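You operate a simulated robot arm through the tools that you are given. There is no shell and no other tool.

You are at the controls of a simulated robot arm. One attempt, no reset.

## Task
Empty the vacuum's dust cup into the waste bin.
Fine: clip the cup back on; leave the vacuum off; shut the bin lid.

It is judged by the outcome, as a careful person would: the job done as asked, and still so three seconds after it is handed in. It fails if anything else is knocked over, pushed out of place, dropped, spilled or broken. Lids that push on must go on centred and level and be pressed home; caps that screw on are set level and turned clockwise until they are tight.

## Robot
A 7-joint arm with a two-finger parallel gripper, fixed in place. Base frame: the origin is on the floor under the middle of its stand, x ahead of it, y to its left, z up. Units: mm, rad, N and s.
It reaches about 1479 mm from its shoulder. Its first joint turns from -2.897 to 2.897 rad. Payload 4.4 kg.
Tool frame: the origin (TCP) lies between the finger pads and is the grasp point; the fingertips stand 23 mm ahead of it; z points along the fingers, y is the line along which they close. Largest opening 94 mm; finger width 38, thickness 10; the body of the gripper, 54 by 96 mm, starts 39 mm behind the TCP.
Orientation is told as [roll, pitch, yaw] about the base's x, y, z axes, in that order, counted from this pose: with the fingers straight down and closing along the base's y, the tool's x points along the base's -x, its y along +y and its z along -z.

## Interface
- The arm moves only by the tool nudge_tool. Its argument "plan" is one flat list of numbers, 7 for each row, row after row: the shift along the tool's x, y, z in units of 30 mm (1.0 is 30 mm), then the turn, a rotation vector about the tool's x, y, z in units of 5 degrees (1.0 is 5 degrees), then the gripper command, from -1 (shut) to 1 (fully open), values between in proportion. In form: [x, y, z, wx, wy, wz, jaw, x, y, z, wx, wy, wz, jaw, ...]. A call has 1 to 20 rows; each row shifts and turns the commanded pose from where the row before left it, along the tool's axes as they then stand. A call with a number of a shift or a turn outside -1 to 1 is refused whole. Each row takes 0.2 s and may step no farther than 50 mm and 0.15 rad from the row before; otherwise, or with a gripper value out of range, the whole call is refused. A pose out of reach is approached as far as the arm can. The call stops where the force on the tool passes 90 N (or 10 N more than at its start, if that is more) or the arm is blocked; 0.2 s more then pass. The fingers move at their own pace (about 72 mm/s each) and stop on an object; they squeeze with about 23 N. The grip force told is the motor's: it shows also when the fingers shut on nothing. Time passes only in rows, and 0.2 s behind the last, so rows that do not move let the fingers close. It gives the time, the measured TCP pose, the force on the tool (base axes), the opening and the grip force at its end, in the units of the frame above (readings bear some noise), with the torque about the TCP (base axes, N m) and any sound that the robot's microphone picked up.
- Cameras (640 x 400 px; columns grow to the right, rows downward): "scene" is fixed at [50.4, 500.5, 1589.8]; the picture's right is [-0.02, -1.00, 0.00], its down [-0.58, 0.01, -0.81] and it looks along [0.81, -0.02, -0.58] (base axes); focal length 321 px, centre (320, 200). "wrist" rides on the gripper at [86, 16, -74] in the tool frame; the picture's right is [-0.18, 0.98, 0.00], its down [-0.58, -0.11, -0.81] and it looks along [-0.79, -0.15, 0.59] (tool axes); focal length 243 px, centre (320, 200). There is no depth. A picture from a camera that has moved, and an enlarged one, comes with that camera's place and axes in the base frame and with its lens.
- grab_frame(camera): a new picture of that camera. No time passes.
- inspect(camera, box): a new picture of the part [left, top, right, bottom] of that camera's present view, enlarged. No time passes.
- sign_off(): hands the job in; it is judged then, once.

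Nothing tells you positions but the pictures and the camera data. Unless the task says otherwise, let go and move clear before handing in.

The tools are called by a JSON object that holds its "op" and its "data". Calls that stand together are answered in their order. nudge_tool: Moves the arm, as the interface text tells. Its arguments: {"type":"object","properties":{"plan":{"type":"array","items":{"type":"number"}}},"required":["plan"]} The other tools are called the same way: grab_frame (camera) takes a picture; inspect (camera, box) takes an enlarged picture of a part of a camera's view; sign_off () hands the job in.

At the start:

```text
t: 0.0
ee_pos: [627.1, 327.3, 1362.9]
tcp_rot: [0.002, 0.001, 0.001]
force: [0.3, -0.3, -0.1]
moment: [-0.03, -0.02, 0.03]
grip_width: 94.2
grasp_force: 0.0
```

scene: 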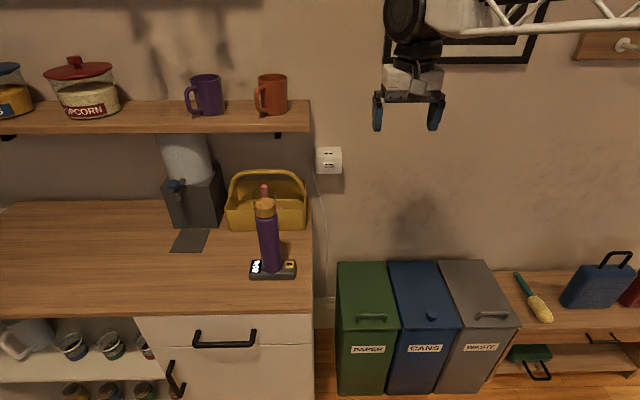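
wrist: 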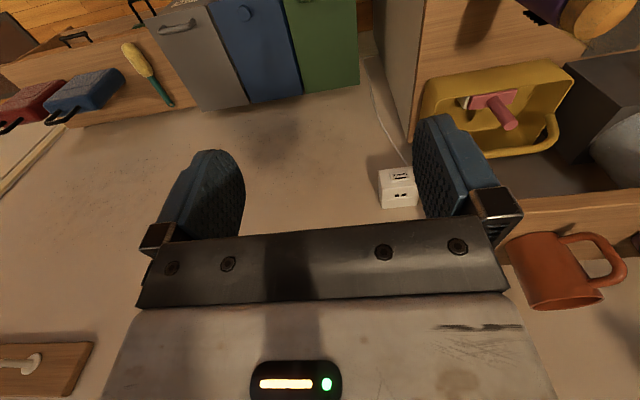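

I see a kitchen counter on the left with a purple upright object on a dock (perhaps the handheld vacuum), and three bins (PAPER, CANS, WASTE) on the right. I'll look closer before moving.

{"op": "inspect", "data": {"camera": "scene", "box": [210, 160, 330, 290]}}

{"op": "inspect", "data": {"camera": "scene", "box": [320, 240, 560, 400]}}

{"op": "inspect", "data": {"camera": "scene", "box": [480, 230, 640, 400]}}

{"op": "inspect", "data": {"camera": "wrist", "box": [400, 0, 640, 160]}}

```text
3.08 times, centred on (270, 225) of scene
camera zoom: at [50.4, 500.5, 1589.8], right [-0.02, -1.0, 0.0], down [-0.58, 0.01, -0.81], along [0.81, -0.02, -0.58], focal length 988 px, centre (474, 123)
```

zoom: 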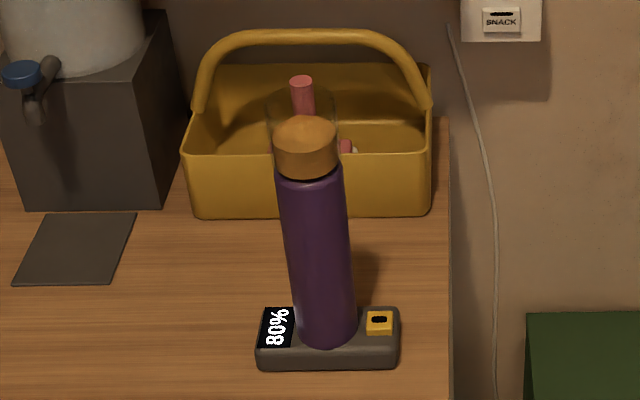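

```text
2.50 times, centred on (440, 320) of scene
camera zoom: at [50.4, 500.5, 1589.8], right [-0.02, -1.0, 0.0], down [-0.58, 0.01, -0.81], along [0.81, -0.02, -0.58], focal length 803 px, centre (20, -100)
```

zoom: 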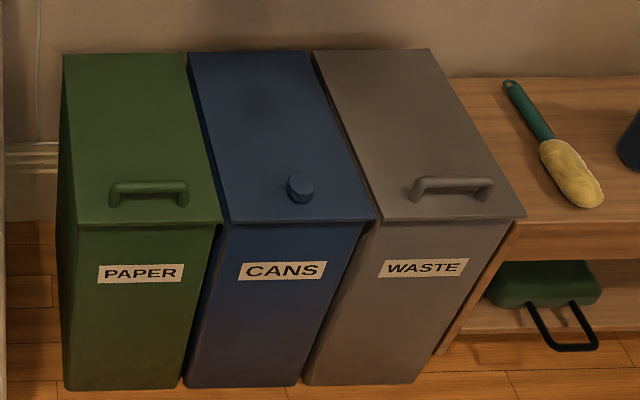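

```text
2.35 times, centred on (560, 315) of scene
camera zoom: at [50.4, 500.5, 1589.8], right [-0.02, -1.0, 0.0], down [-0.58, 0.01, -0.81], along [0.81, -0.02, -0.58], focal length 756 px, centre (-245, -71)
```

zoom: 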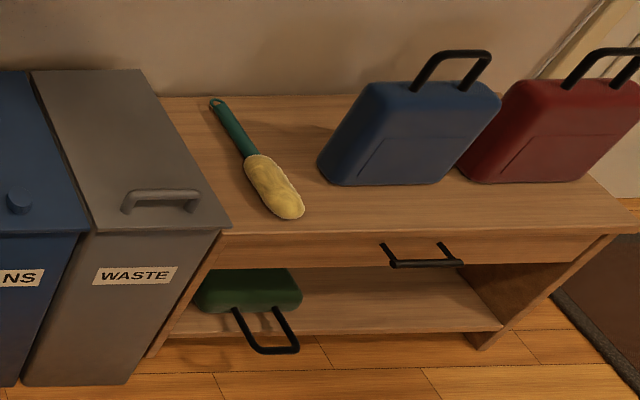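

```text
2.50 times, centred on (520, 80) of wrist
camera zoom: at [540.3, 343.4, 1436.3], right [0.18, 0.98, 0.0], down [0.58, -0.11, 0.81], along [0.79, -0.15, -0.59], focal length 606 px, centre (-180, 500)
```

zoom: 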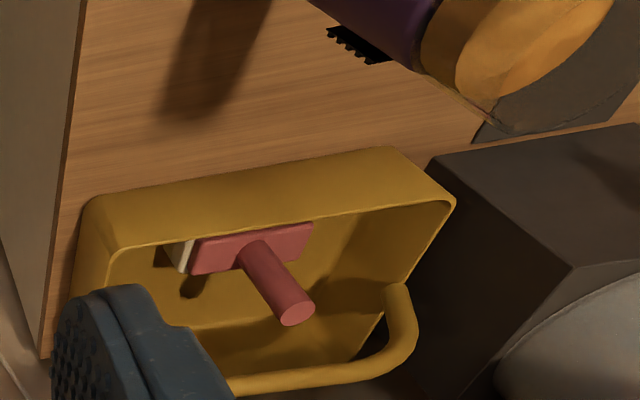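

The vacuum seems to be the purple handle in the dock, with a yellowish part and a transparent piece on top. I'll zoom in further to understand the joints and the markings.

{"op": "inspect", "data": {"camera": "scene", "box": [245, 175, 295, 225]}}

{"op": "inspect", "data": {"camera": "scene", "box": [240, 240, 310, 290]}}

{"op": "inspect", "data": {"camera": "wrist", "box": [500, 0, 640, 80]}}

{"op": "inspect", "data": {"camera": "scene", "box": [0, 290, 320, 400]}}

{"op": "inspect", "data": {"camera": "scene", "box": [420, 250, 530, 320]}}

```text
8.00 times, centred on (270, 200) of scene
camera zoom: at [50.4, 500.5, 1589.8], right [-0.02, -1.0, 0.0], down [-0.58, 0.01, -0.81], along [0.81, -0.02, -0.58], focal length 2569 px, centre (720, 200)
```

zoom: 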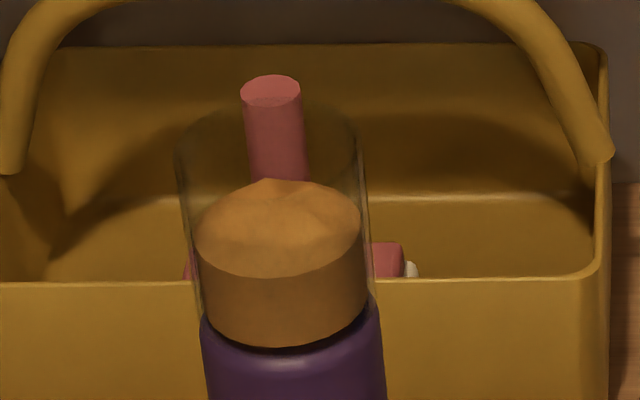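

```text
8.00 times, centred on (275, 265) of scene
camera zoom: at [50.4, 500.5, 1589.8], right [-0.02, -1.0, 0.0], down [-0.58, 0.01, -0.81], along [0.81, -0.02, -0.58], focal length 2569 px, centre (680, -320)
```

zoom: 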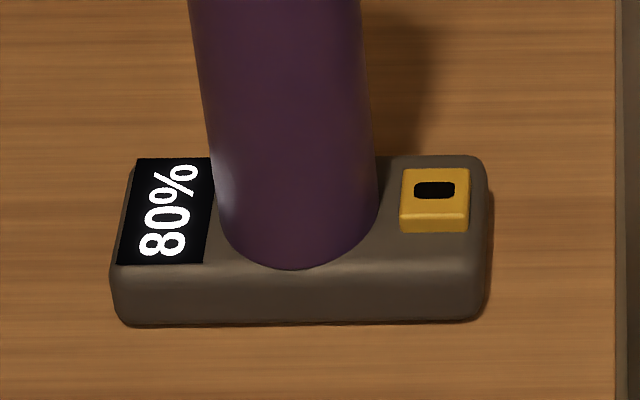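

```text
4.57 times, centred on (570, 40) of wrist
camera zoom: at [540.3, 343.4, 1436.3], right [0.18, 0.98, 0.0], down [0.58, -0.11, 0.81], along [0.79, -0.15, -0.59], focal length 1109 px, centre (-823, 931)
```

zoom: 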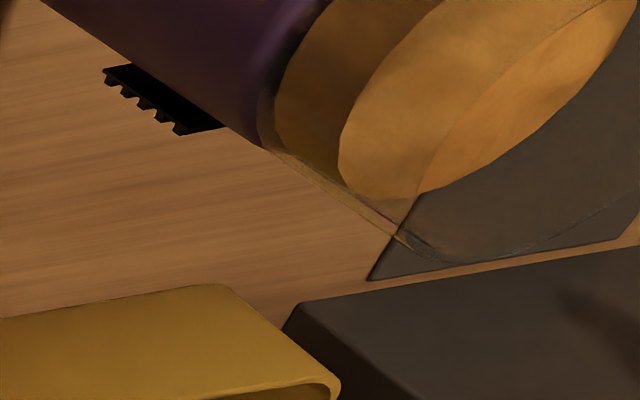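

```text
2.00 times, centred on (160, 345) of scene
camera zoom: at [50.4, 500.5, 1589.8], right [-0.02, -1.0, 0.0], down [-0.58, 0.01, -0.81], along [0.81, -0.02, -0.58], focal length 642 px, centre (640, -90)
```

zoom: 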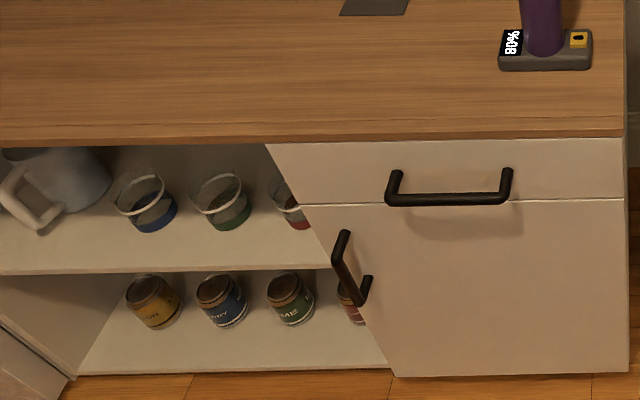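

```text
5.71 times, centred on (475, 285) of scene
camera zoom: at [50.4, 500.5, 1589.8], right [-0.02, -1.0, 0.0], down [-0.58, 0.01, -0.81], along [0.81, -0.02, -0.58], focal length 1835 px, centre (-566, -286)
```

zoom: 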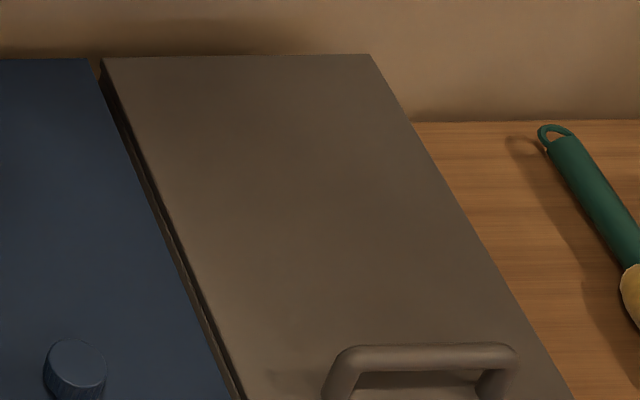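

The vacuum stands on its dock at about [690, 620], with a clear cup of tan dust on top (z about 1080–1165). The WASTE bin lid is at about [895, -155, 520] with its handle near [750, -155, 545]. I'll move the wrist camera to study the vacuum more closely.

{"op": "nudge_tool", "data": {"plan": [0.464, 0.936, 0.0, 0, 0, 0, 1, 0.464, 0.936, 0.0, 0, 0, 0, 1, 0.464, 0.936, 0.0, 0, 0, 0, 1, 0.464, 0.936, 0.0, 0, 0, 0, 1, 0.464, 0.936, 0.0, 0, 0, 0, 1, 0.464, 0.936, 0.1, 0, 0, 0, 1, 0.464, 0.936, 0.1, 0, 0, 0, 1, 0.464, 0.936, 0.1, 0, 0, 0, 1, 0.464, 0.936, 0.2, 0, 0, 0, 1, 0.464, 0.936, 0.2, 0, 0, 0, 1, 0.464, 0.936, 0.2, 0, 0, 0, 1, 0.464, 0.936, 0.2, 0, 0, 0, 1]}}

{"op": "grab_frame", "data": {"camera": "wrist"}}

{"op": "grab_frame", "data": {"camera": "scene"}}

```text
t: 2.6
ee_pos: [459.4, 663.5, 1331.6]
tcp_rot: [0.0, -0.001, 0.002]
force: [-0.1, 1.0, -0.7]
moment: [-0.01, 0.0, -0.01]
grip_width: 94.0
grasp_force: 0.0
```

```text
taken
camera wrist: at [372.4, 680.9, 1404.0], right [0.18, 0.98, 0.0], down [0.58, -0.11, 0.81], along [0.79, -0.15, -0.59], focal length 243 px, centre (320, 200)
```

wrist: 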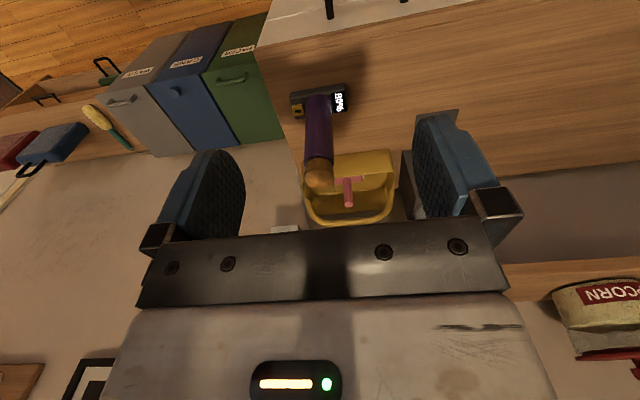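

```text
taken
```

scene: 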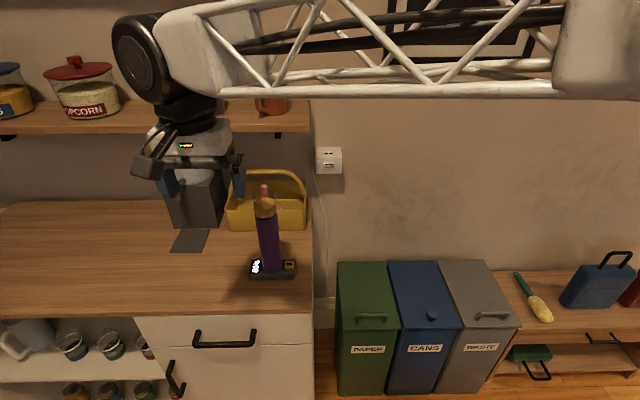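

The wrist camera now sees the vacuum from the front; I'll enlarge it.

{"op": "inspect", "data": {"camera": "wrist", "box": [270, 70, 400, 230]}}

{"op": "inspect", "data": {"camera": "wrist", "box": [80, 10, 290, 170]}}

```text
2.50 times, centred on (335, 150) of wrist
camera zoom: at [372.4, 680.9, 1404.0], right [0.18, 0.98, 0.0], down [0.58, -0.11, 0.81], along [0.79, -0.15, -0.59], focal length 606 px, centre (282, 325)
```

zoom: 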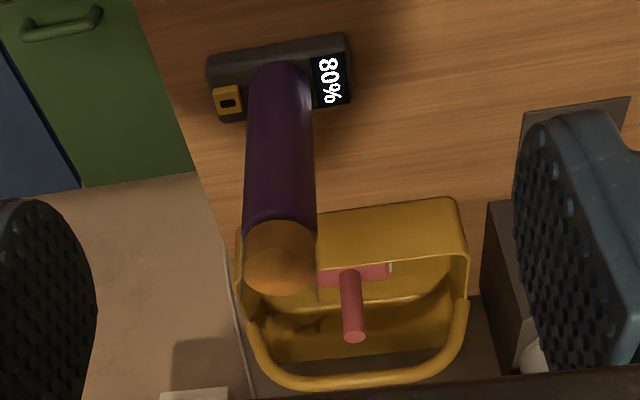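

```text
2.50 times, centred on (185, 90) of wrist
camera zoom: at [372.4, 680.9, 1404.0], right [0.18, 0.98, 0.0], down [0.58, -0.11, 0.81], along [0.79, -0.15, -0.59], focal length 606 px, centre (658, 475)
```

zoom: 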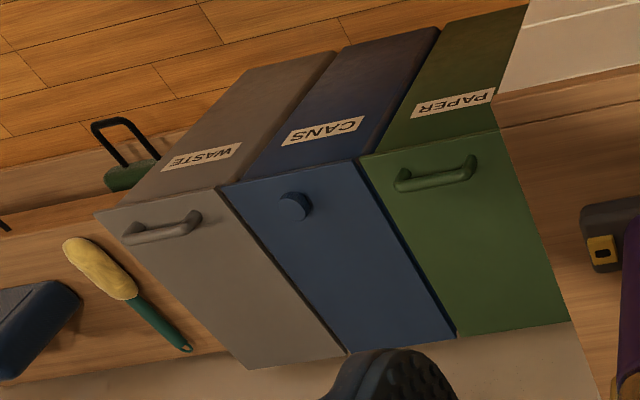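

The clip isn't visible from this side; an earlier angle hinted at a ridged black piece on the far (+x) side of the body. I'll swing round to the right side of the vacuum, turned to look back at it.

{"op": "nudge_tool", "data": {"plan": [-0.833, -0.68, 0.2, 0, 0, 0, 1, -0.833, -0.68, 0.2, 0, 0, 0, 1, -0.833, -0.68, 0.2, 0, 0, 0, 1, -0.833, -0.68, 0.2, 0, 0, 0, 1, -0.833, -0.68, 0.2, 0, 0, 0, 1, -0.833, -0.68, 0.2, 0, 0, 0, 1, -0.833, -0.68, 0.2, 0, 0, 0, 1, -0.833, -0.68, 0.2, 0, 0, 0, 1, -0.833, -0.68, 0.2, 0, 0, 0, 1, -0.833, -0.68, 0.2, 0, 0, 0, 1, -0.833, -0.68, 0.2, 0, 0, 0, 1, -0.833, -0.68, 0.2, 0, 0, 0, 1, 0, 0, 0, 0, 0, -1, 1, 0, 0, 0, 0, 0, -1, 1, 0, 0, 0, 0, 0, -1, 1, 0, 0, 0, 0, 0, -1, 1, 0, 0, 0, 0, 0, -1, 1, 0, 0, 0, 0, 0, -1, 1, 0, 0, 0, 0, 0, -1, 1, 0, 0, 0, 0, 0, -1, 1]}}

{"op": "nudge_tool", "data": {"plan": [0, 0, 0, 0, 0, -1, 1, 0, 0, 0, 0, 0, -1, 1, 0, 0, 0, 0, 0, -1, 1, 0, 0, 0, 0, 0, -1, 1, 0, 0, 0, 0, 0, -1, 1, 0, 0, 0, 0, 0, -1, 1, 0, 0, 0, 0, 0, -1, 1, 0, 0, 0, 0, 0, -1, 1, 0, 0, 0, 0, 0, -1, 1, 0, 0, 0, 0, 0, -1, 1, 0, 0, 0, 0, 0, -1, 1, 0, 0, 0, 0, 0, -1, 1, 0, 0, 0, 0, 0, -1, 1, 0, 0, 0, 0, 0, -1, 1, 0, 0, 0, 0, 0, -1, 1, 0, 0, 0, 0, 0, -1, 1]}}

{"op": "grab_frame", "data": {"camera": "wrist"}}

{"op": "grab_frame", "data": {"camera": "scene"}}

```text
t: 6.8
ee_pos: [759.1, 420.7, 1257.9]
tcp_rot: [0.001, -0.001, 0.7]
force: [0.1, -0.9, -0.9]
moment: [0.02, 0.01, 0.01]
grip_width: 94.1
grasp_force: 0.1
```

```text
t: 10.2
ee_pos: [759.5, 420.1, 1258.8]
tcp_rot: [0.001, 0.001, 2.097]
force: [0.0, 0.0, -0.1]
moment: [0.03, 0.0, -0.01]
grip_width: 94.0
grasp_force: 0.0
```

```text
taken
camera wrist: at [789.3, 336.6, 1331.3], right [-0.94, -0.33, 0.0], down [-0.2, 0.56, 0.81], along [-0.27, 0.76, -0.59], focal length 243 px, centre (320, 200)
```

wrist: 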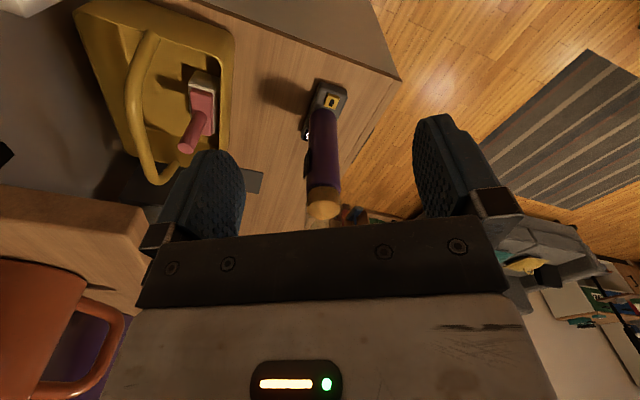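

```text
taken
```

scene: 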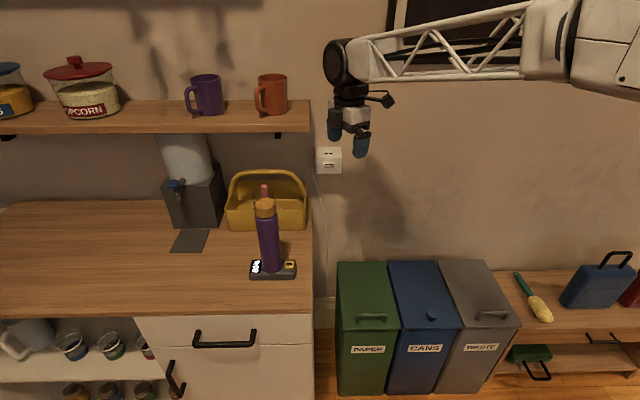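

{"op": "inspect", "data": {"camera": "wrist", "box": [270, 70, 390, 240]}}

{"op": "inspect", "data": {"camera": "wrist", "box": [285, 130, 365, 240]}}

```text
2.35 times, centred on (330, 155) of wrist
camera zoom: at [789.3, 336.6, 1331.3], right [-0.94, -0.33, 0.0], down [-0.2, 0.56, 0.81], along [-0.27, 0.76, -0.59], focal length 571 px, centre (296, 306)
```

zoom: 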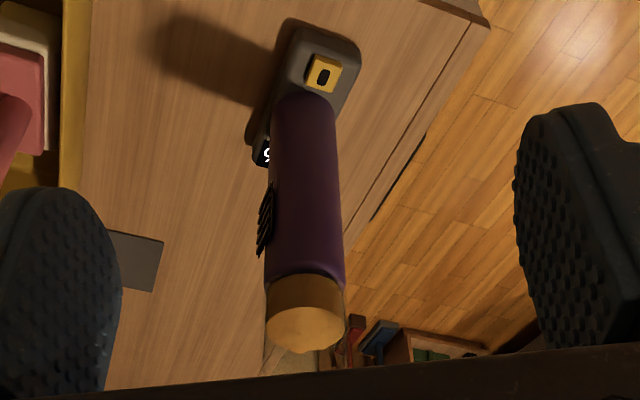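

```text
3.64 times, centred on (325, 185) of wrist
camera zoom: at [789.3, 336.6, 1331.3], right [-0.94, -0.33, 0.0], down [-0.2, 0.56, 0.81], along [-0.27, 0.76, -0.59], focal length 882 px, centre (302, 254)
```

zoom: 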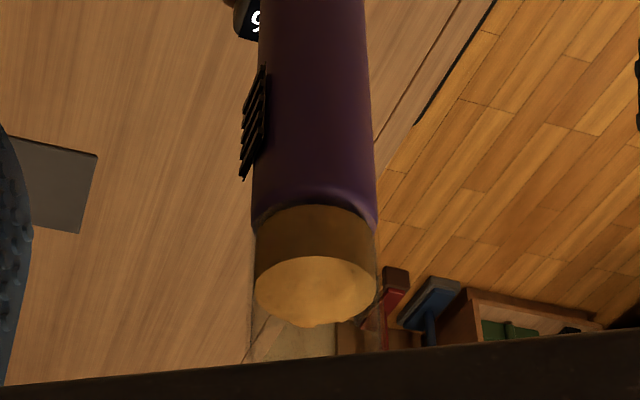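

A black ridged piece sits on the vacuum's +x side and a yellow button/port is on the dock. I'll bring the camera closer and higher to see whether the cup's top is open and how it attaches.

{"op": "nudge_tool", "data": {"plan": [-0.9, -0.147, -0.183, 0, 0, 0, 1, -0.9, -0.147, -0.183, 0, 0, 0, 1, -0.9, -0.147, -0.183, 0, 0, 0, 1, -0.9, -0.147, -0.183, 0, 0, 0, 1]}}

{"op": "grab_frame", "data": {"camera": "wrist"}}

{"op": "inspect", "data": {"camera": "wrist", "box": [260, 40, 380, 230]}}

{"op": "inspect", "data": {"camera": "wrist", "box": [280, 110, 360, 190]}}

```text
t: 11.2
ee_pos: [721.4, 524.2, 1281.0]
tcp_rot: [0.001, -0.001, 2.094]
force: [-0.3, 0.9, -0.9]
moment: [-0.02, 0.0, 0.0]
grip_width: 93.8
grasp_force: 0.1
```

```text
taken
camera wrist: at [750.1, 439.3, 1354.6], right [-0.94, -0.33, 0.0], down [-0.2, 0.56, 0.81], along [-0.27, 0.76, -0.59], focal length 243 px, centre (320, 200)
```

wrist: 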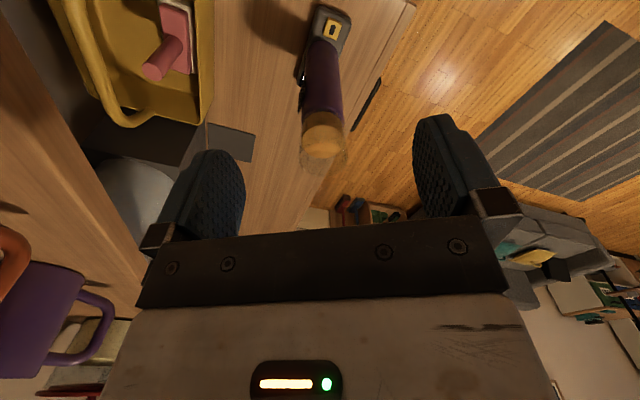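

```text
2.11 times, centred on (320, 135) of wrist
camera zoom: at [750.1, 439.3, 1354.6], right [-0.94, -0.33, 0.0], down [-0.2, 0.56, 0.81], along [-0.27, 0.76, -0.59], focal length 511 px, centre (320, 337)
```

zoom: 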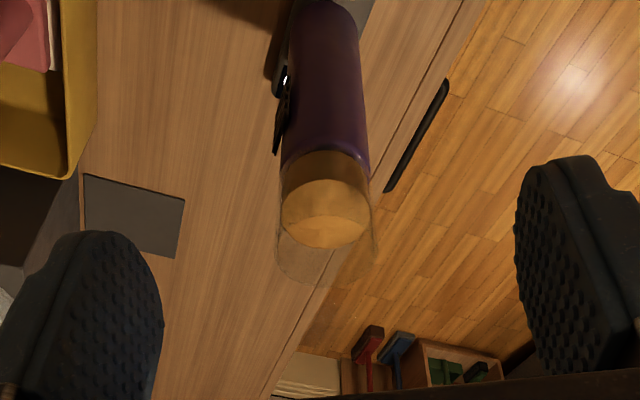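

```text
5.00 times, centred on (320, 150) of wrist
camera zoom: at [750.1, 439.3, 1354.6], right [-0.94, -0.33, 0.0], down [-0.2, 0.56, 0.81], along [-0.27, 0.76, -0.59], focal length 1213 px, centre (320, 450)
```

zoom: 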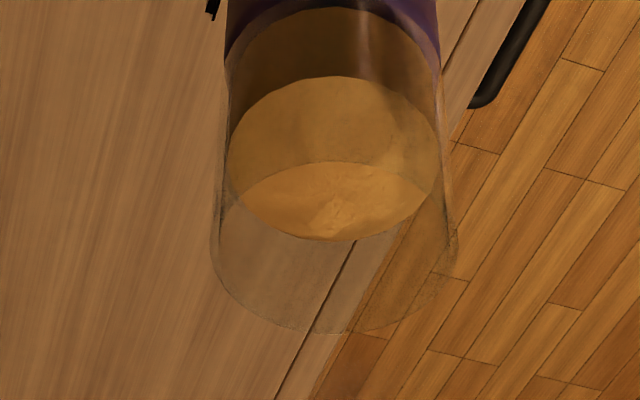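

The cup looks like an open-topped clear cylinder (about 55 mm across) filled with dust, sitting on the purple body. Next I'll look at the ridged piece on the back from a lower angle, to see if it's a clip or a switch.

{"op": "nudge_tool", "data": {"plan": [0.56, -0.316, 0.4, 0, 0, -0.48, 1, 0.56, -0.316, 0.7, 0, 0, -0.48, 1, 0.56, -0.316, 0.8, 0, 0, -0.48, 1, 0.56, -0.316, 0.8, 0, 0, -0.48, 1, 0.56, -0.316, 0.8, 0, 0, -0.48, 1]}}

{"op": "grab_frame", "data": {"camera": "wrist"}}

{"op": "inspect", "data": {"camera": "wrist", "box": [250, 70, 390, 230]}}

{"op": "inspect", "data": {"camera": "wrist", "box": [290, 120, 350, 210]}}

```text
t: 12.4
ee_pos: [808.1, 481.0, 1174.4]
tcp_rot: [-0.001, -0.001, 2.303]
force: [-0.5, -0.3, 0.3]
moment: [-0.01, -0.03, 0.02]
grip_width: 94.2
grasp_force: 0.1
```

```text
taken
camera wrist: at [853.3, 405.8, 1249.5], right [-0.85, -0.52, 0.0], down [-0.31, 0.5, 0.81], along [-0.42, 0.69, -0.59], focal length 243 px, centre (320, 200)
```

wrist: 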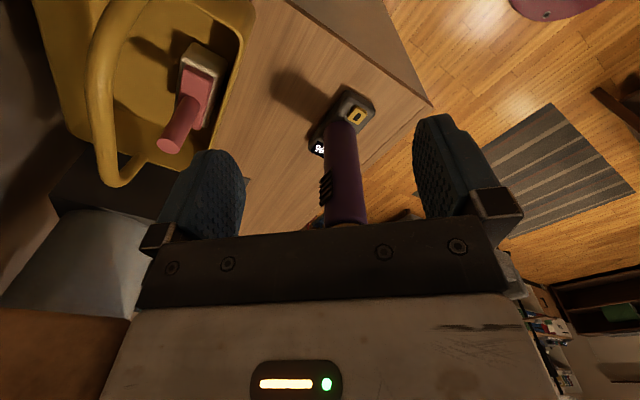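

```text
2.50 times, centred on (320, 150) of wrist
camera zoom: at [853.3, 405.8, 1249.5], right [-0.85, -0.52, 0.0], down [-0.31, 0.5, 0.81], along [-0.42, 0.69, -0.59], focal length 606 px, centre (320, 325)
```

zoom: 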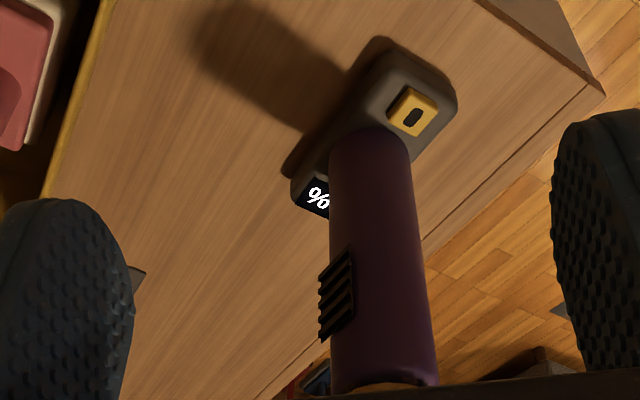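

```text
4.44 times, centred on (320, 165) of wrist
camera zoom: at [853.3, 405.8, 1249.5], right [-0.85, -0.52, 0.0], down [-0.31, 0.5, 0.81], along [-0.42, 0.69, -0.59], focal length 1078 px, centre (320, 356)
```

zoom: 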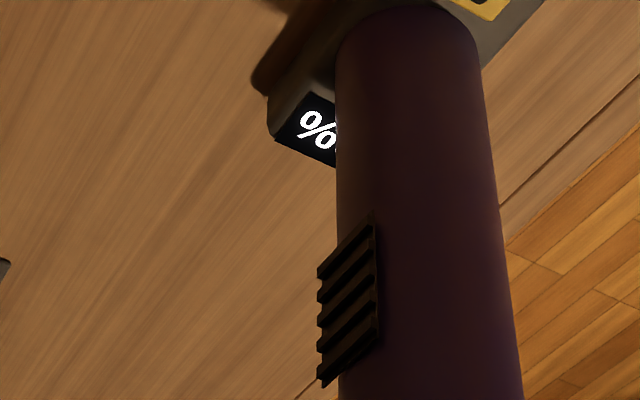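

The ridged piece is just an exhaust vent, so the cup should pull straight off its clip; I'll stay clear of the yellow button on the dock. Now I'll go over to look at the waste bin and its lid handle.

{"op": "nudge_tool", "data": {"plan": [0.22, 0.906, -0.253, 0, 0, 0, 1, 0.22, 0.906, -0.253, 0, 0, 0, 1, 0.22, 0.906, -0.253, 0, 0, 0, 1, 0.22, 0.906, -0.253, 0, 0, 0, 1, 0.22, 0.906, -0.253, 0, 0, 0, 1, 0.22, 0.906, -0.253, 0, 0, 0, 1, 0.22, 0.906, -0.253, 0, 0, 0, 1, 0.22, 0.906, -0.253, 0, 0, 0, 1, 0.22, 0.906, -0.253, 0, 0, 0, 1, 0.22, 0.906, -0.253, 0, 0, 0, 1, 0, 0, 0, 0, 0, 1, 1, 0, 0, 0, 0, 0, 1, 1, 0, 0, 0, 0, 0, 1, 1, 0, 0, 0, 0, 0, 1, 1, 0, 0, 0, 0, 0, 1, 1, 0, 0, 0, 0, 0, 1, 1, 0, 0, 0, 0, 0, 1, 1, 0, 0, 0, 0, 0, 1, 1, 0, 0, 0, 0, 0, 1, 1, 0, 0, 0, 0, 0, 1, 1]}}

{"op": "nudge_tool", "data": {"plan": [0, 0, 0, 0, 0, 1, 1, 0, 0, 0, 0, 0, 1, 1, 0, 0, 0, 0, 0, 1, 1, 0, 0, 0, 0, 0, 1, 1, 0, 0, 0, 0, 0, 1, 1, 0, 0, 0, 0, 0, 1, 1, 0, 0, 0, 0, 0, 1, 1, 0, 0, 0, 0, 0, 1, 1, 0, 0, 0, 0, 0, 1, 1, 0, 0, 0, 0, 0, 1, 1, 0, 0, 0, 0, 0, 1, 1, 0, 0, 0, 0, 0, 1, 1, 0, 0, 0, 0, 0, 1, 1, 0, 0, 0, 0, 0, 1, 1, 0, 0, 0, 0, 0, 1, 1, 0, 0, 0, 0, 0, 1, 1, 0, 0, 0, 0, 0, 0.39, 1]}}

{"op": "nudge_tool", "data": {"plan": [0.253, -0.791, 0.6, 0, 0, 0, 1, 0.253, -0.791, 0.942, 0, 0, 0, 1, 0.253, -0.791, 0.942, 0, 0, 0, 1, 0.253, -0.791, 0.942, 0, 0, 0, 1, 0.253, -0.791, 0.942, 0, 0, 0, 1, 0.253, -0.791, 0.942, 0, 0, 0, 1, 0.253, -0.791, 0.942, 0, 0, 0, 1, 0.253, -0.791, 0.942, 0, 0, 0, 1, 0.253, -0.791, 0.942, 0, 0, 0, 1, 0.253, -0.791, 0.942, 0, 0, 0, 1, 0.253, -0.791, 0.942, 0, 0, 0, 1, 0.253, -0.791, 0.942, 0, 0, 0, 1, 0.253, -0.791, 0.942, 0, 0, 0, 1]}}

{"op": "grab_frame", "data": {"camera": "wrist"}}

{"op": "grab_frame", "data": {"camera": "scene"}}

```text
t: 16.6
ee_pos: [651.8, 250.1, 1250.2]
tcp_rot: [0.002, 0.001, 1.43]
force: [-0.1, -1.2, 0.5]
moment: [0.02, -0.02, 0.01]
grip_width: 93.9
grasp_force: 0.0
```

```text
t: 20.2
ee_pos: [650.8, 248.9, 1251.3]
tcp_rot: [-0.001, 0.0, -0.001]
force: [0.9, 0.1, -0.4]
moment: [0.01, 0.03, -0.01]
grip_width: 93.8
grasp_force: 0.1
```

```text
t: 23.0
ee_pos: [551.8, -59.9, 893.1]
tcp_rot: [0.0, 0.001, 0.001]
force: [-0.1, 0.5, 0.1]
moment: [0.0, 0.0, 0.02]
grip_width: 93.9
grasp_force: 0.0
```

```text
taken
camera wrist: at [464.7, -43.7, 966.6], right [0.18, 0.98, 0.0], down [0.58, -0.11, 0.81], along [0.79, -0.15, -0.59], focal length 243 px, centre (320, 200)
```

wrist: 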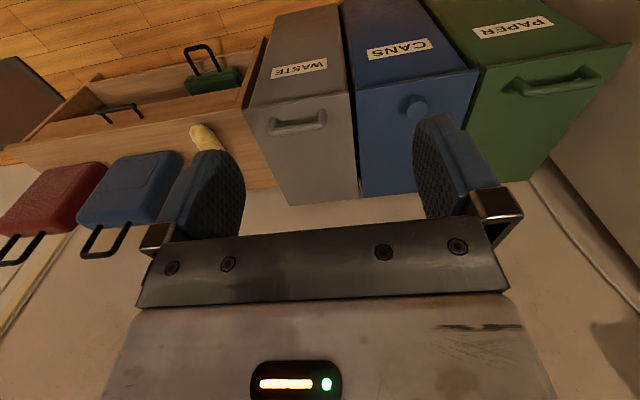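

```text
taken
```

scene: 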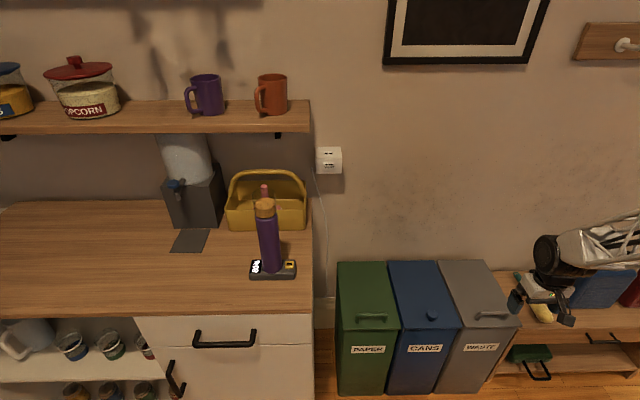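

{"op": "inspect", "data": {"camera": "wrist", "box": [220, 80, 380, 220]}}

{"op": "inspect", "data": {"camera": "wrist", "box": [240, 90, 360, 150]}}

```text
2.86 times, centred on (300, 150) of wrist
camera zoom: at [464.7, -43.7, 966.6], right [0.18, 0.98, 0.0], down [0.58, -0.11, 0.81], along [0.79, -0.15, -0.59], focal length 693 px, centre (377, 343)
```

zoom: 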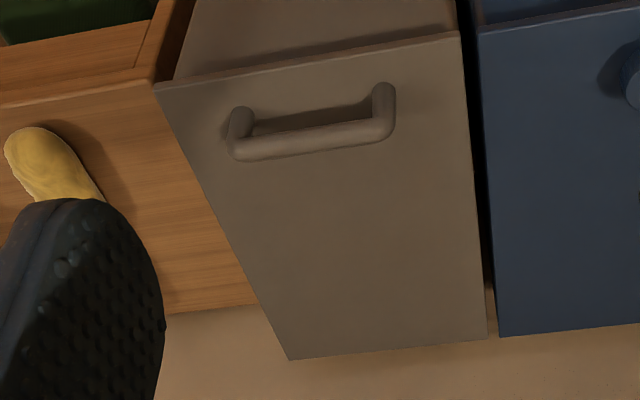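

```text
5.33 times, centred on (300, 120) of wrist
camera zoom: at [464.7, -43.7, 966.6], right [0.18, 0.98, 0.0], down [0.58, -0.11, 0.81], along [0.79, -0.15, -0.59], focal length 1294 px, centre (427, 627)
```

zoom: 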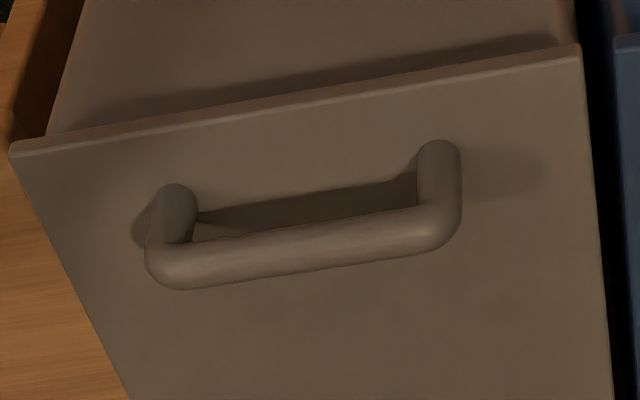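

The waste lid spans roughly x 705–1029, y -242 to -37 at z≈555, with a U-handle bar at about [740, -140, 590] and the hinge at the wall side. I'll turn the gripper 90° so it closes along x and take a close look at the handle from the side.

{"op": "nudge_tool", "data": {"plan": [0, 0, 0, 0, 0, -1, 1, 0, 0, 0, 0, 0, -1, 1, 0, 0, 0, 0, 0, -1, 1, 0, 0, 0, 0, 0, -1, 1, 0, 0, 0, 0, 0, -1, 1, 0, 0, 0, 0, 0, -1, 1, 0, 0, 0, 0, 0, -1, 1, 0, 0, 0, 0, 0, -1, 1, 0, 0, 0, 0, 0, -1, 1, 0, 0, 0, 0, 0, -1, 1, 0, 0, 0, 0, 0, -1, 1, 0, 0, 0, 0, 0, -1, 1, 0, 0, 0, 0, 0, -1, 1, 0, 0, 0, 0, 0, -1, 1, 0, 0, 0, 0, 0, -1, 1, 0, 0, 0, 0, 0, -1, 1, 0, 0, 0, 0, 0, -1, 1, 0, 0, 0, 0, 0, -1, 1]}}

{"op": "nudge_tool", "data": {"plan": [0.767, -0.85, 0.8, 0, 0, 0, 1, 0.767, -0.85, 0.8, 0, 0, 0, 1, 0.767, -0.85, 0.8, 0, 0, 0, 1, 0.767, -0.85, 0.8, 0, 0, 0, 1, 0.767, -0.85, 0.8, 0, 0, 0, 1, 0.767, -0.85, 0.8, 0, 0, 0, 1, 0.767, -0.85, 0.8, 0, 0, 0, 1, 0.767, -0.85, 0.8, 0, 0, 0, 1]}}

{"op": "grab_frame", "data": {"camera": "wrist"}}

{"op": "grab_frame", "data": {"camera": "scene"}}

```text
t: 26.8
ee_pos: [551.2, -59.2, 893.7]
tcp_rot: [0.0, 0.001, 1.572]
force: [0.4, 0.5, -0.4]
moment: [0.04, 0.0, 0.04]
grip_width: 94.0
grasp_force: 0.0
```

```text
t: 28.6
ee_pos: [756.0, -244.9, 700.1]
tcp_rot: [0.0, 0.0, 1.572]
force: [-0.1, -0.2, 1.0]
moment: [0.0, -0.02, 0.0]
grip_width: 94.1
grasp_force: 0.1
```

```text
taken
camera wrist: at [739.6, -330.8, 774.2], right [-0.98, 0.18, 0.0], down [0.11, 0.58, 0.81], along [0.15, 0.79, -0.59], focal length 243 px, centre (320, 200)
```

wrist: 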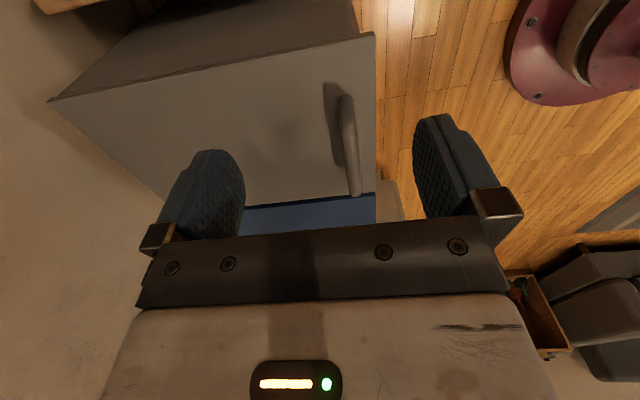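

```text
taken
```

scene: 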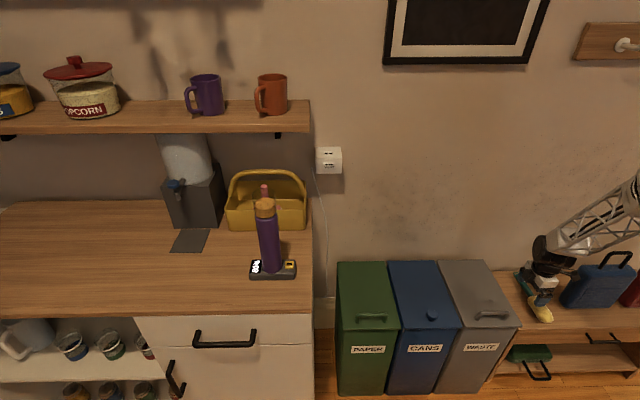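

{"op": "inspect", "data": {"camera": "wrist", "box": [280, 60, 400, 220]}}

{"op": "inspect", "data": {"camera": "wrist", "box": [20, 0, 240, 230]}}

```text
2.50 times, centred on (340, 140) of wrist
camera zoom: at [739.6, -330.8, 774.2], right [-0.98, 0.18, 0.0], down [0.11, 0.58, 0.81], along [0.15, 0.79, -0.59], focal length 606 px, centre (270, 350)
```

zoom: 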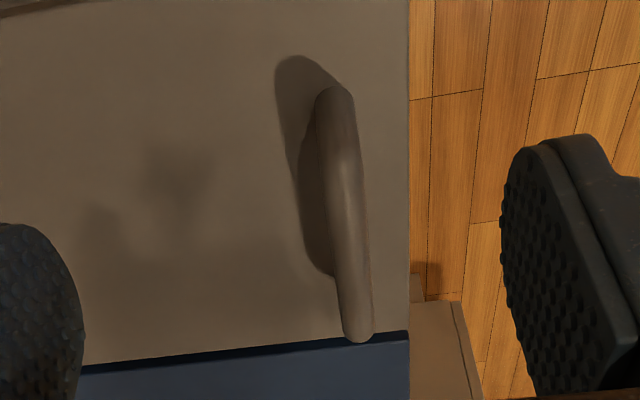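

```text
1.74 times, centred on (130, 115) of wrist
camera zoom: at [739.6, -330.8, 774.2], right [-0.98, 0.18, 0.0], down [0.11, 0.58, 0.81], along [0.15, 0.79, -0.59], focal length 422 px, centre (650, 348)
```

zoom: 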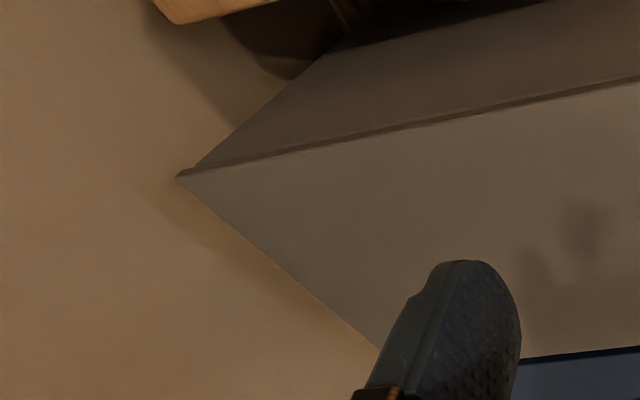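

The lid top is at z≈550 and the handle bar (about 16 mm thick, y -190 to -91) is at z≈589, giving a good gap. I'll come straight down over the bar and grip it.

{"op": "nudge_tool", "data": {"plan": [-0.875, 0.133, 0.167, 0, 0, 0, 1, -0.875, 0.133, 0.167, 0, 0, 0, 1, -0.875, 0.133, 0.167, 0, 0, 0, 1, -0.875, 0.133, 0.167, 0, 0, 0, 1, 0, 0, 0.75, 0, 0, 0, 1, 0, 0, 0.75, 0, 0, 0, 1, 0, 0, 0.75, 0, 0, 0, 1, 0, 0, 0.65, 0, 0, 0, 1]}}

{"op": "grab_frame", "data": {"camera": "wrist"}}

{"op": "inspect", "data": {"camera": "scene", "box": [430, 240, 560, 340]}}

```text
t: 30.4
ee_pos: [740.9, -136.4, 594.1]
tcp_rot: [0.0, -0.001, 1.573]
force: [0.8, 0.2, 0.4]
moment: [-0.02, 0.02, 0.02]
grip_width: 94.1
grasp_force: 0.0
```

```text
taken
camera wrist: at [724.1, -224.4, 667.9], right [-0.98, 0.18, 0.0], down [0.11, 0.58, 0.81], along [0.15, 0.79, -0.59], focal length 243 px, centre (320, 200)
```

wrist: 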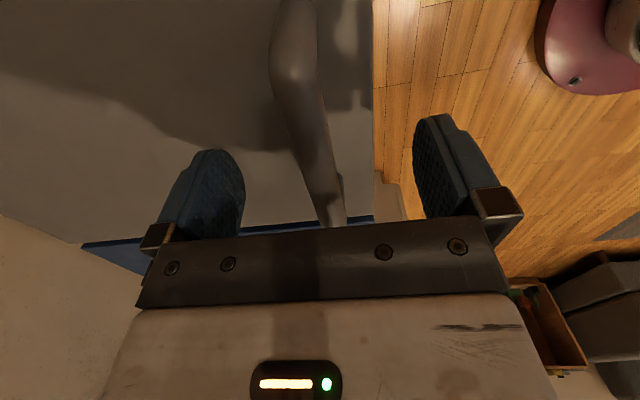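

```text
4.00 times, centred on (495, 290) of scene
camera zoom: at [50.4, 500.5, 1589.8], right [-0.02, -1.0, 0.0], down [-0.58, 0.01, -0.81], along [0.81, -0.02, -0.58], focal length 1285 px, centre (-380, -160)
```

zoom: 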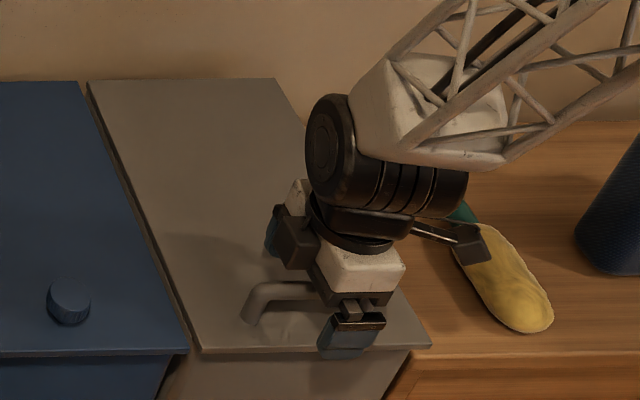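

The bar is between the fingers, clear of the posts. I'll close on it.

{"op": "nudge_tool", "data": {"plan": [0, 0, 0.1, 0, 0, 0, -1, 0, 0, 0, 0, 0, 0, -1, 0, 0, 0, 0, 0, 0, -1, 0, 0, 0, 0, 0, 0, -1, 0, 0, 0, 0, 0, 0, -1]}}

{"op": "grab_frame", "data": {"camera": "wrist"}}

```text
t: 31.6
ee_pos: [740.5, -138.0, 591.5]
tcp_rot: [0.0, 0.0, 1.572]
force: [-9.0, -0.1, 2.7]
moment: [-0.01, -0.03, -0.11]
grip_width: 15.5
grasp_force: 44.7
```

```text
taken
camera wrist: at [723.5, -224.5, 664.7], right [-0.98, 0.18, 0.0], down [0.11, 0.58, 0.81], along [0.15, 0.79, -0.59], focal length 243 px, centre (320, 200)
```

wrist: 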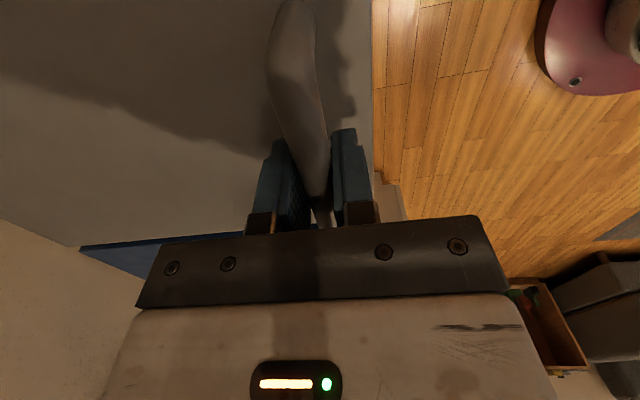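

The bar is firmly gripped (15.5 mm). I'll lift the lid gently about 10° along the hinge arc and watch the forces.

{"op": "nudge_tool", "data": {"plan": [0, -0.068, -0.42, 0, 0, 0, -1, 0, -0.085, -0.42, 0, 0, 0, -1, 0, -0.103, -0.413, 0, 0, 0, -1, 0, -0.123, -0.41, 0, 0, 0, -1, 0, 0, 0, 0, 0, 0, -1]}}

{"op": "grab_frame", "data": {"camera": "wrist"}}

{"op": "grab_frame", "data": {"camera": "scene"}}

```text
t: 32.8
ee_pos: [751.9, -138.1, 643.3]
tcp_rot: [-0.001, 0.0, 1.574]
force: [-8.9, 15.8, 2.6]
moment: [0.08, 0.03, 0.13]
grip_width: 15.4
grasp_force: 45.2
```

```text
taken
camera wrist: at [735.1, -224.5, 715.0], right [-0.98, 0.18, 0.0], down [0.11, 0.58, 0.81], along [0.15, 0.79, -0.59], focal length 243 px, centre (320, 200)
```

wrist: 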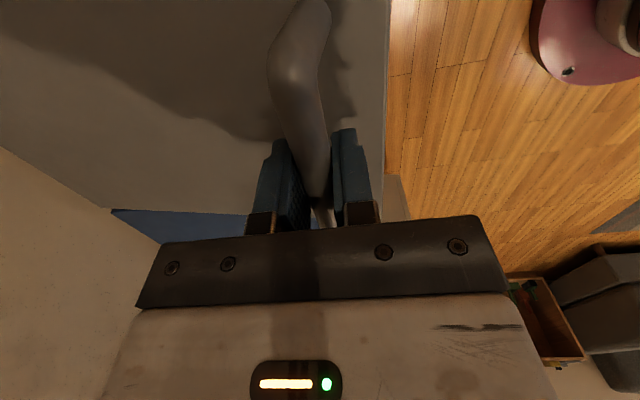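

```text
taken
```

scene: 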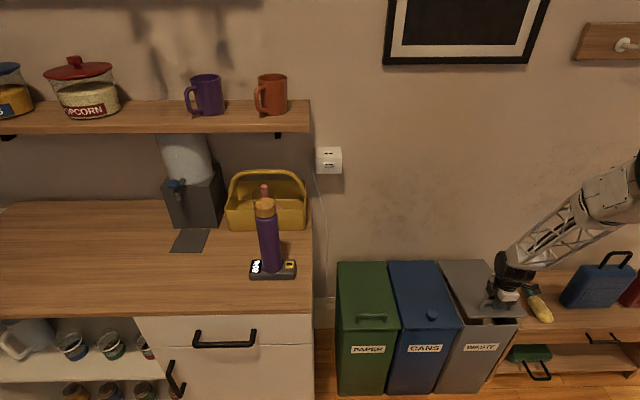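

The lid is coming up with the handle. I'll continue to about 20° and watch whether the hinge holds.

{"op": "nudge_tool", "data": {"plan": [0, -0.137, -0.403, 0, 0, 0, -1, 0, -0.157, -0.397, 0, 0, 0, -1, 0, -0.177, -0.39, 0, 0, 0, -1, 0, -0.19, -0.383, 0, 0, 0, -1, 0, 0, 0, 0, 0, 0, -1, 0, 0, 0, 0, 0, 0, -1]}}

{"op": "inspect", "data": {"camera": "scene", "box": [420, 230, 580, 350]}}

```text
t: 34.2
ee_pos: [772.1, -137.5, 688.6]
tcp_rot: [0.001, 0.001, 1.571]
force: [-8.4, 1.8, 3.8]
moment: [0.0, -0.01, 0.42]
grip_width: 15.1
grasp_force: 45.0
```

```text
3.33 times, centred on (500, 290) of scene
camera zoom: at [50.4, 500.5, 1589.8], right [-0.02, -1.0, 0.0], down [-0.58, 0.01, -0.81], along [0.81, -0.02, -0.58], focal length 1070 px, centre (-280, -100)
```

zoom: 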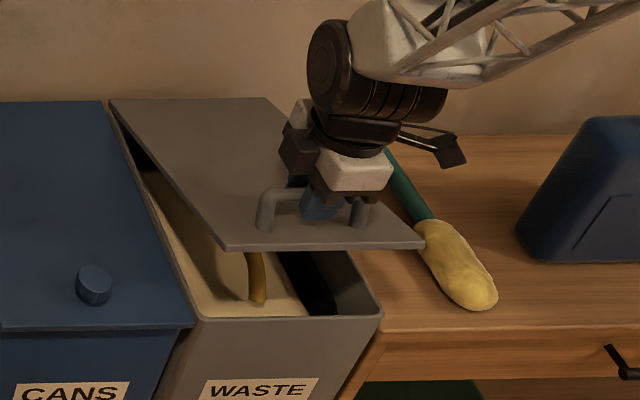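

The lid is hinged at the wall side and lifting freely, and rubbish is visible inside. I'll carry on to about 40°.

{"op": "nudge_tool", "data": {"plan": [0, -0.215, -0.368, 0, 0, 0, -1, 0, -0.215, -0.368, 0, 0, 0, -1, 0, -0.247, -0.348, 0, 0, 0, -1, 0, -0.247, -0.348, 0, 0, 0, -1, 0, -0.277, -0.325, 0, 0, 0, -1, 0, -0.277, -0.325, 0, 0, 0, -1, 0, -0.303, -0.302, 0, 0, 0, -1, 0, -0.303, -0.302, 0, 0, 0, -1, 0, 0, 0, 0, 0, 0, -1]}}

{"op": "inspect", "data": {"camera": "scene", "box": [420, 210, 580, 330]}}

{"op": "grab_frame", "data": {"camera": "wrist"}}

```text
t: 36.2
ee_pos: [833.7, -137.8, 768.7]
tcp_rot: [0.0, 0.0, 1.573]
force: [-3.4, -10.8, 3.7]
moment: [-0.13, -0.1, 0.92]
grip_width: 15.8
grasp_force: 45.5
```

```text
3.33 times, centred on (500, 270) of scene
camera zoom: at [50.4, 500.5, 1589.8], right [-0.02, -1.0, 0.0], down [-0.58, 0.01, -0.81], along [0.81, -0.02, -0.58], focal length 1070 px, centre (-280, -33)
```

zoom: 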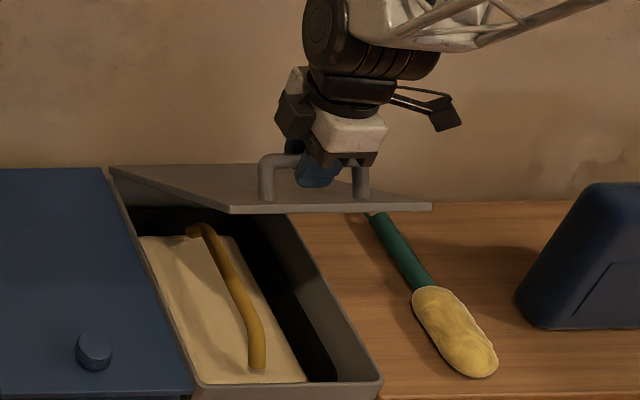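

```text
taken
camera wrist: at [818.0, -224.6, 842.6], right [-0.98, 0.18, 0.0], down [0.11, 0.58, 0.81], along [0.15, 0.79, -0.59], focal length 243 px, centre (320, 200)
```

wrist: 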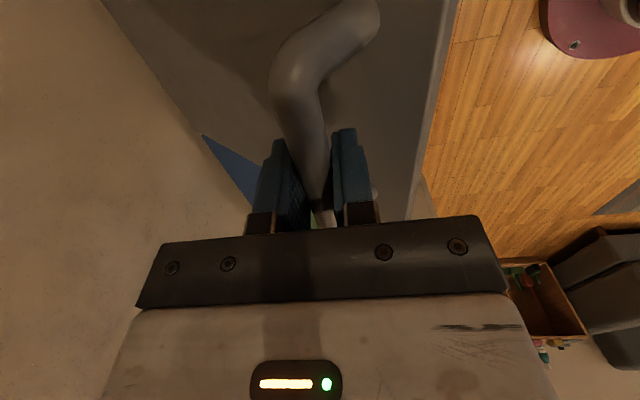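

Opening smoothly. I'll continue to about 55°, then on toward 70°, checking forces.

{"op": "nudge_tool", "data": {"plan": [0, -0.328, -0.272, 0, 0, 0, -1, 0, -0.328, -0.272, 0, 0, 0, -1, 0, -0.352, -0.243, 0, 0, 0, -1, 0, -0.352, -0.243, 0, 0, 0, -1, 0, -0.37, -0.212, 0, 0, 0, -1, 0, -0.37, -0.212, 0, 0, 0, -1, 0, 0, 0, 0, 0, 0, -1]}}

{"op": "inspect", "data": {"camera": "scene", "box": [420, 190, 580, 310]}}

{"op": "grab_frame", "data": {"camera": "wrist"}}

```text
t: 37.8
ee_pos: [897.2, -136.7, 813.0]
tcp_rot: [0.001, -0.001, 1.573]
force: [1.8, -12.2, -5.1]
moment: [0.17, 0.06, 1.19]
grip_width: 15.5
grasp_force: 45.0
```

```text
3.33 times, centred on (500, 250) of scene
camera zoom: at [50.4, 500.5, 1589.8], right [-0.02, -1.0, 0.0], down [-0.58, 0.01, -0.81], along [0.81, -0.02, -0.58], focal length 1070 px, centre (-280, 33)
```

zoom: 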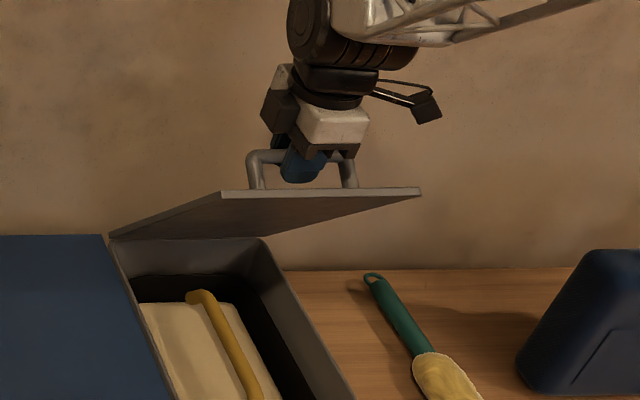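

```text
taken
camera wrist: at [880.4, -224.1, 885.9], right [-0.98, 0.18, 0.0], down [0.11, 0.58, 0.81], along [0.15, 0.79, -0.59], focal length 243 px, centre (320, 200)
```

wrist: 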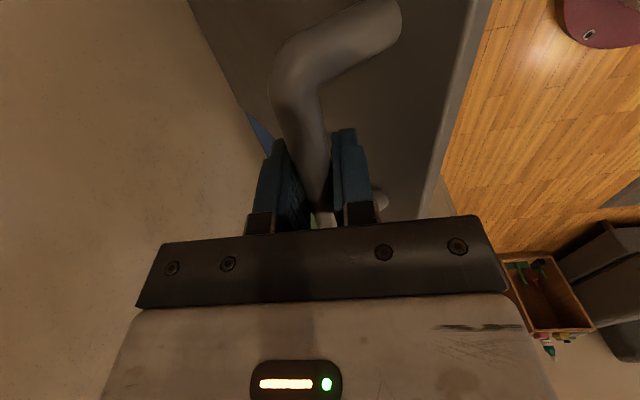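

{"op": "nudge_tool", "data": {"plan": [0, -0.388, -0.178, 0, 0, 0, -1, 0, -0.388, -0.178, 0, 0, 0, -1, 0, -0.403, -0.145, 0, 0, 0, -1, 0, -0.403, -0.145, 0, 0, 0, -1, 0, -0.412, -0.108, 0, 0, 0, -1, 0, -0.412, -0.108, 0, 0, 0, -1, 0, 0, 0, 0, 0, 0, -1]}}

{"op": "inspect", "data": {"camera": "scene", "box": [420, 190, 580, 310]}}

{"op": "grab_frame", "data": {"camera": "wrist"}}

```text
t: 39.4
ee_pos: [968.3, -137.3, 837.8]
tcp_rot: [0.001, -0.001, 1.573]
force: [1.0, 9.2, -2.4]
moment: [0.2, 0.02, 1.32]
grip_width: 15.1
grasp_force: 44.8
```

```text
3.33 times, centred on (500, 250) of scene
camera zoom: at [50.4, 500.5, 1589.8], right [-0.02, -1.0, 0.0], down [-0.58, 0.01, -0.81], along [0.81, -0.02, -0.58], focal length 1070 px, centre (-280, 33)
```

zoom: 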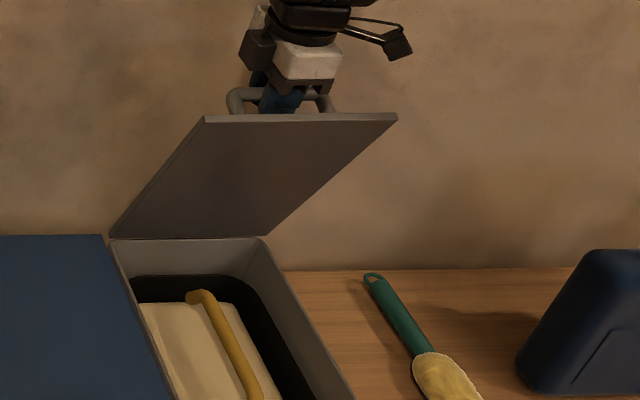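

```text
taken
camera wrist: at [952.6, -224.0, 911.8], right [-0.98, 0.18, 0.0], down [0.11, 0.58, 0.81], along [0.15, 0.79, -0.59], focal length 243 px, centre (320, 200)
```

wrist: 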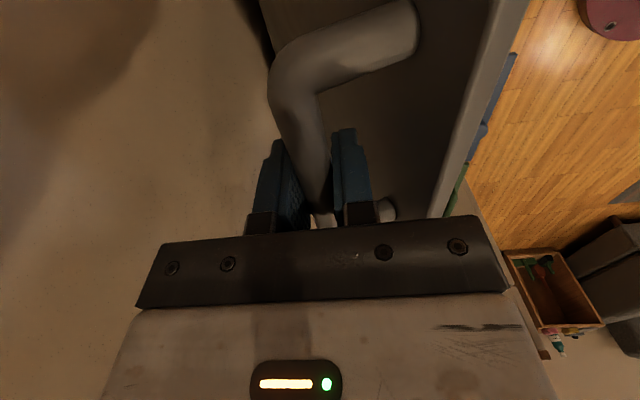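

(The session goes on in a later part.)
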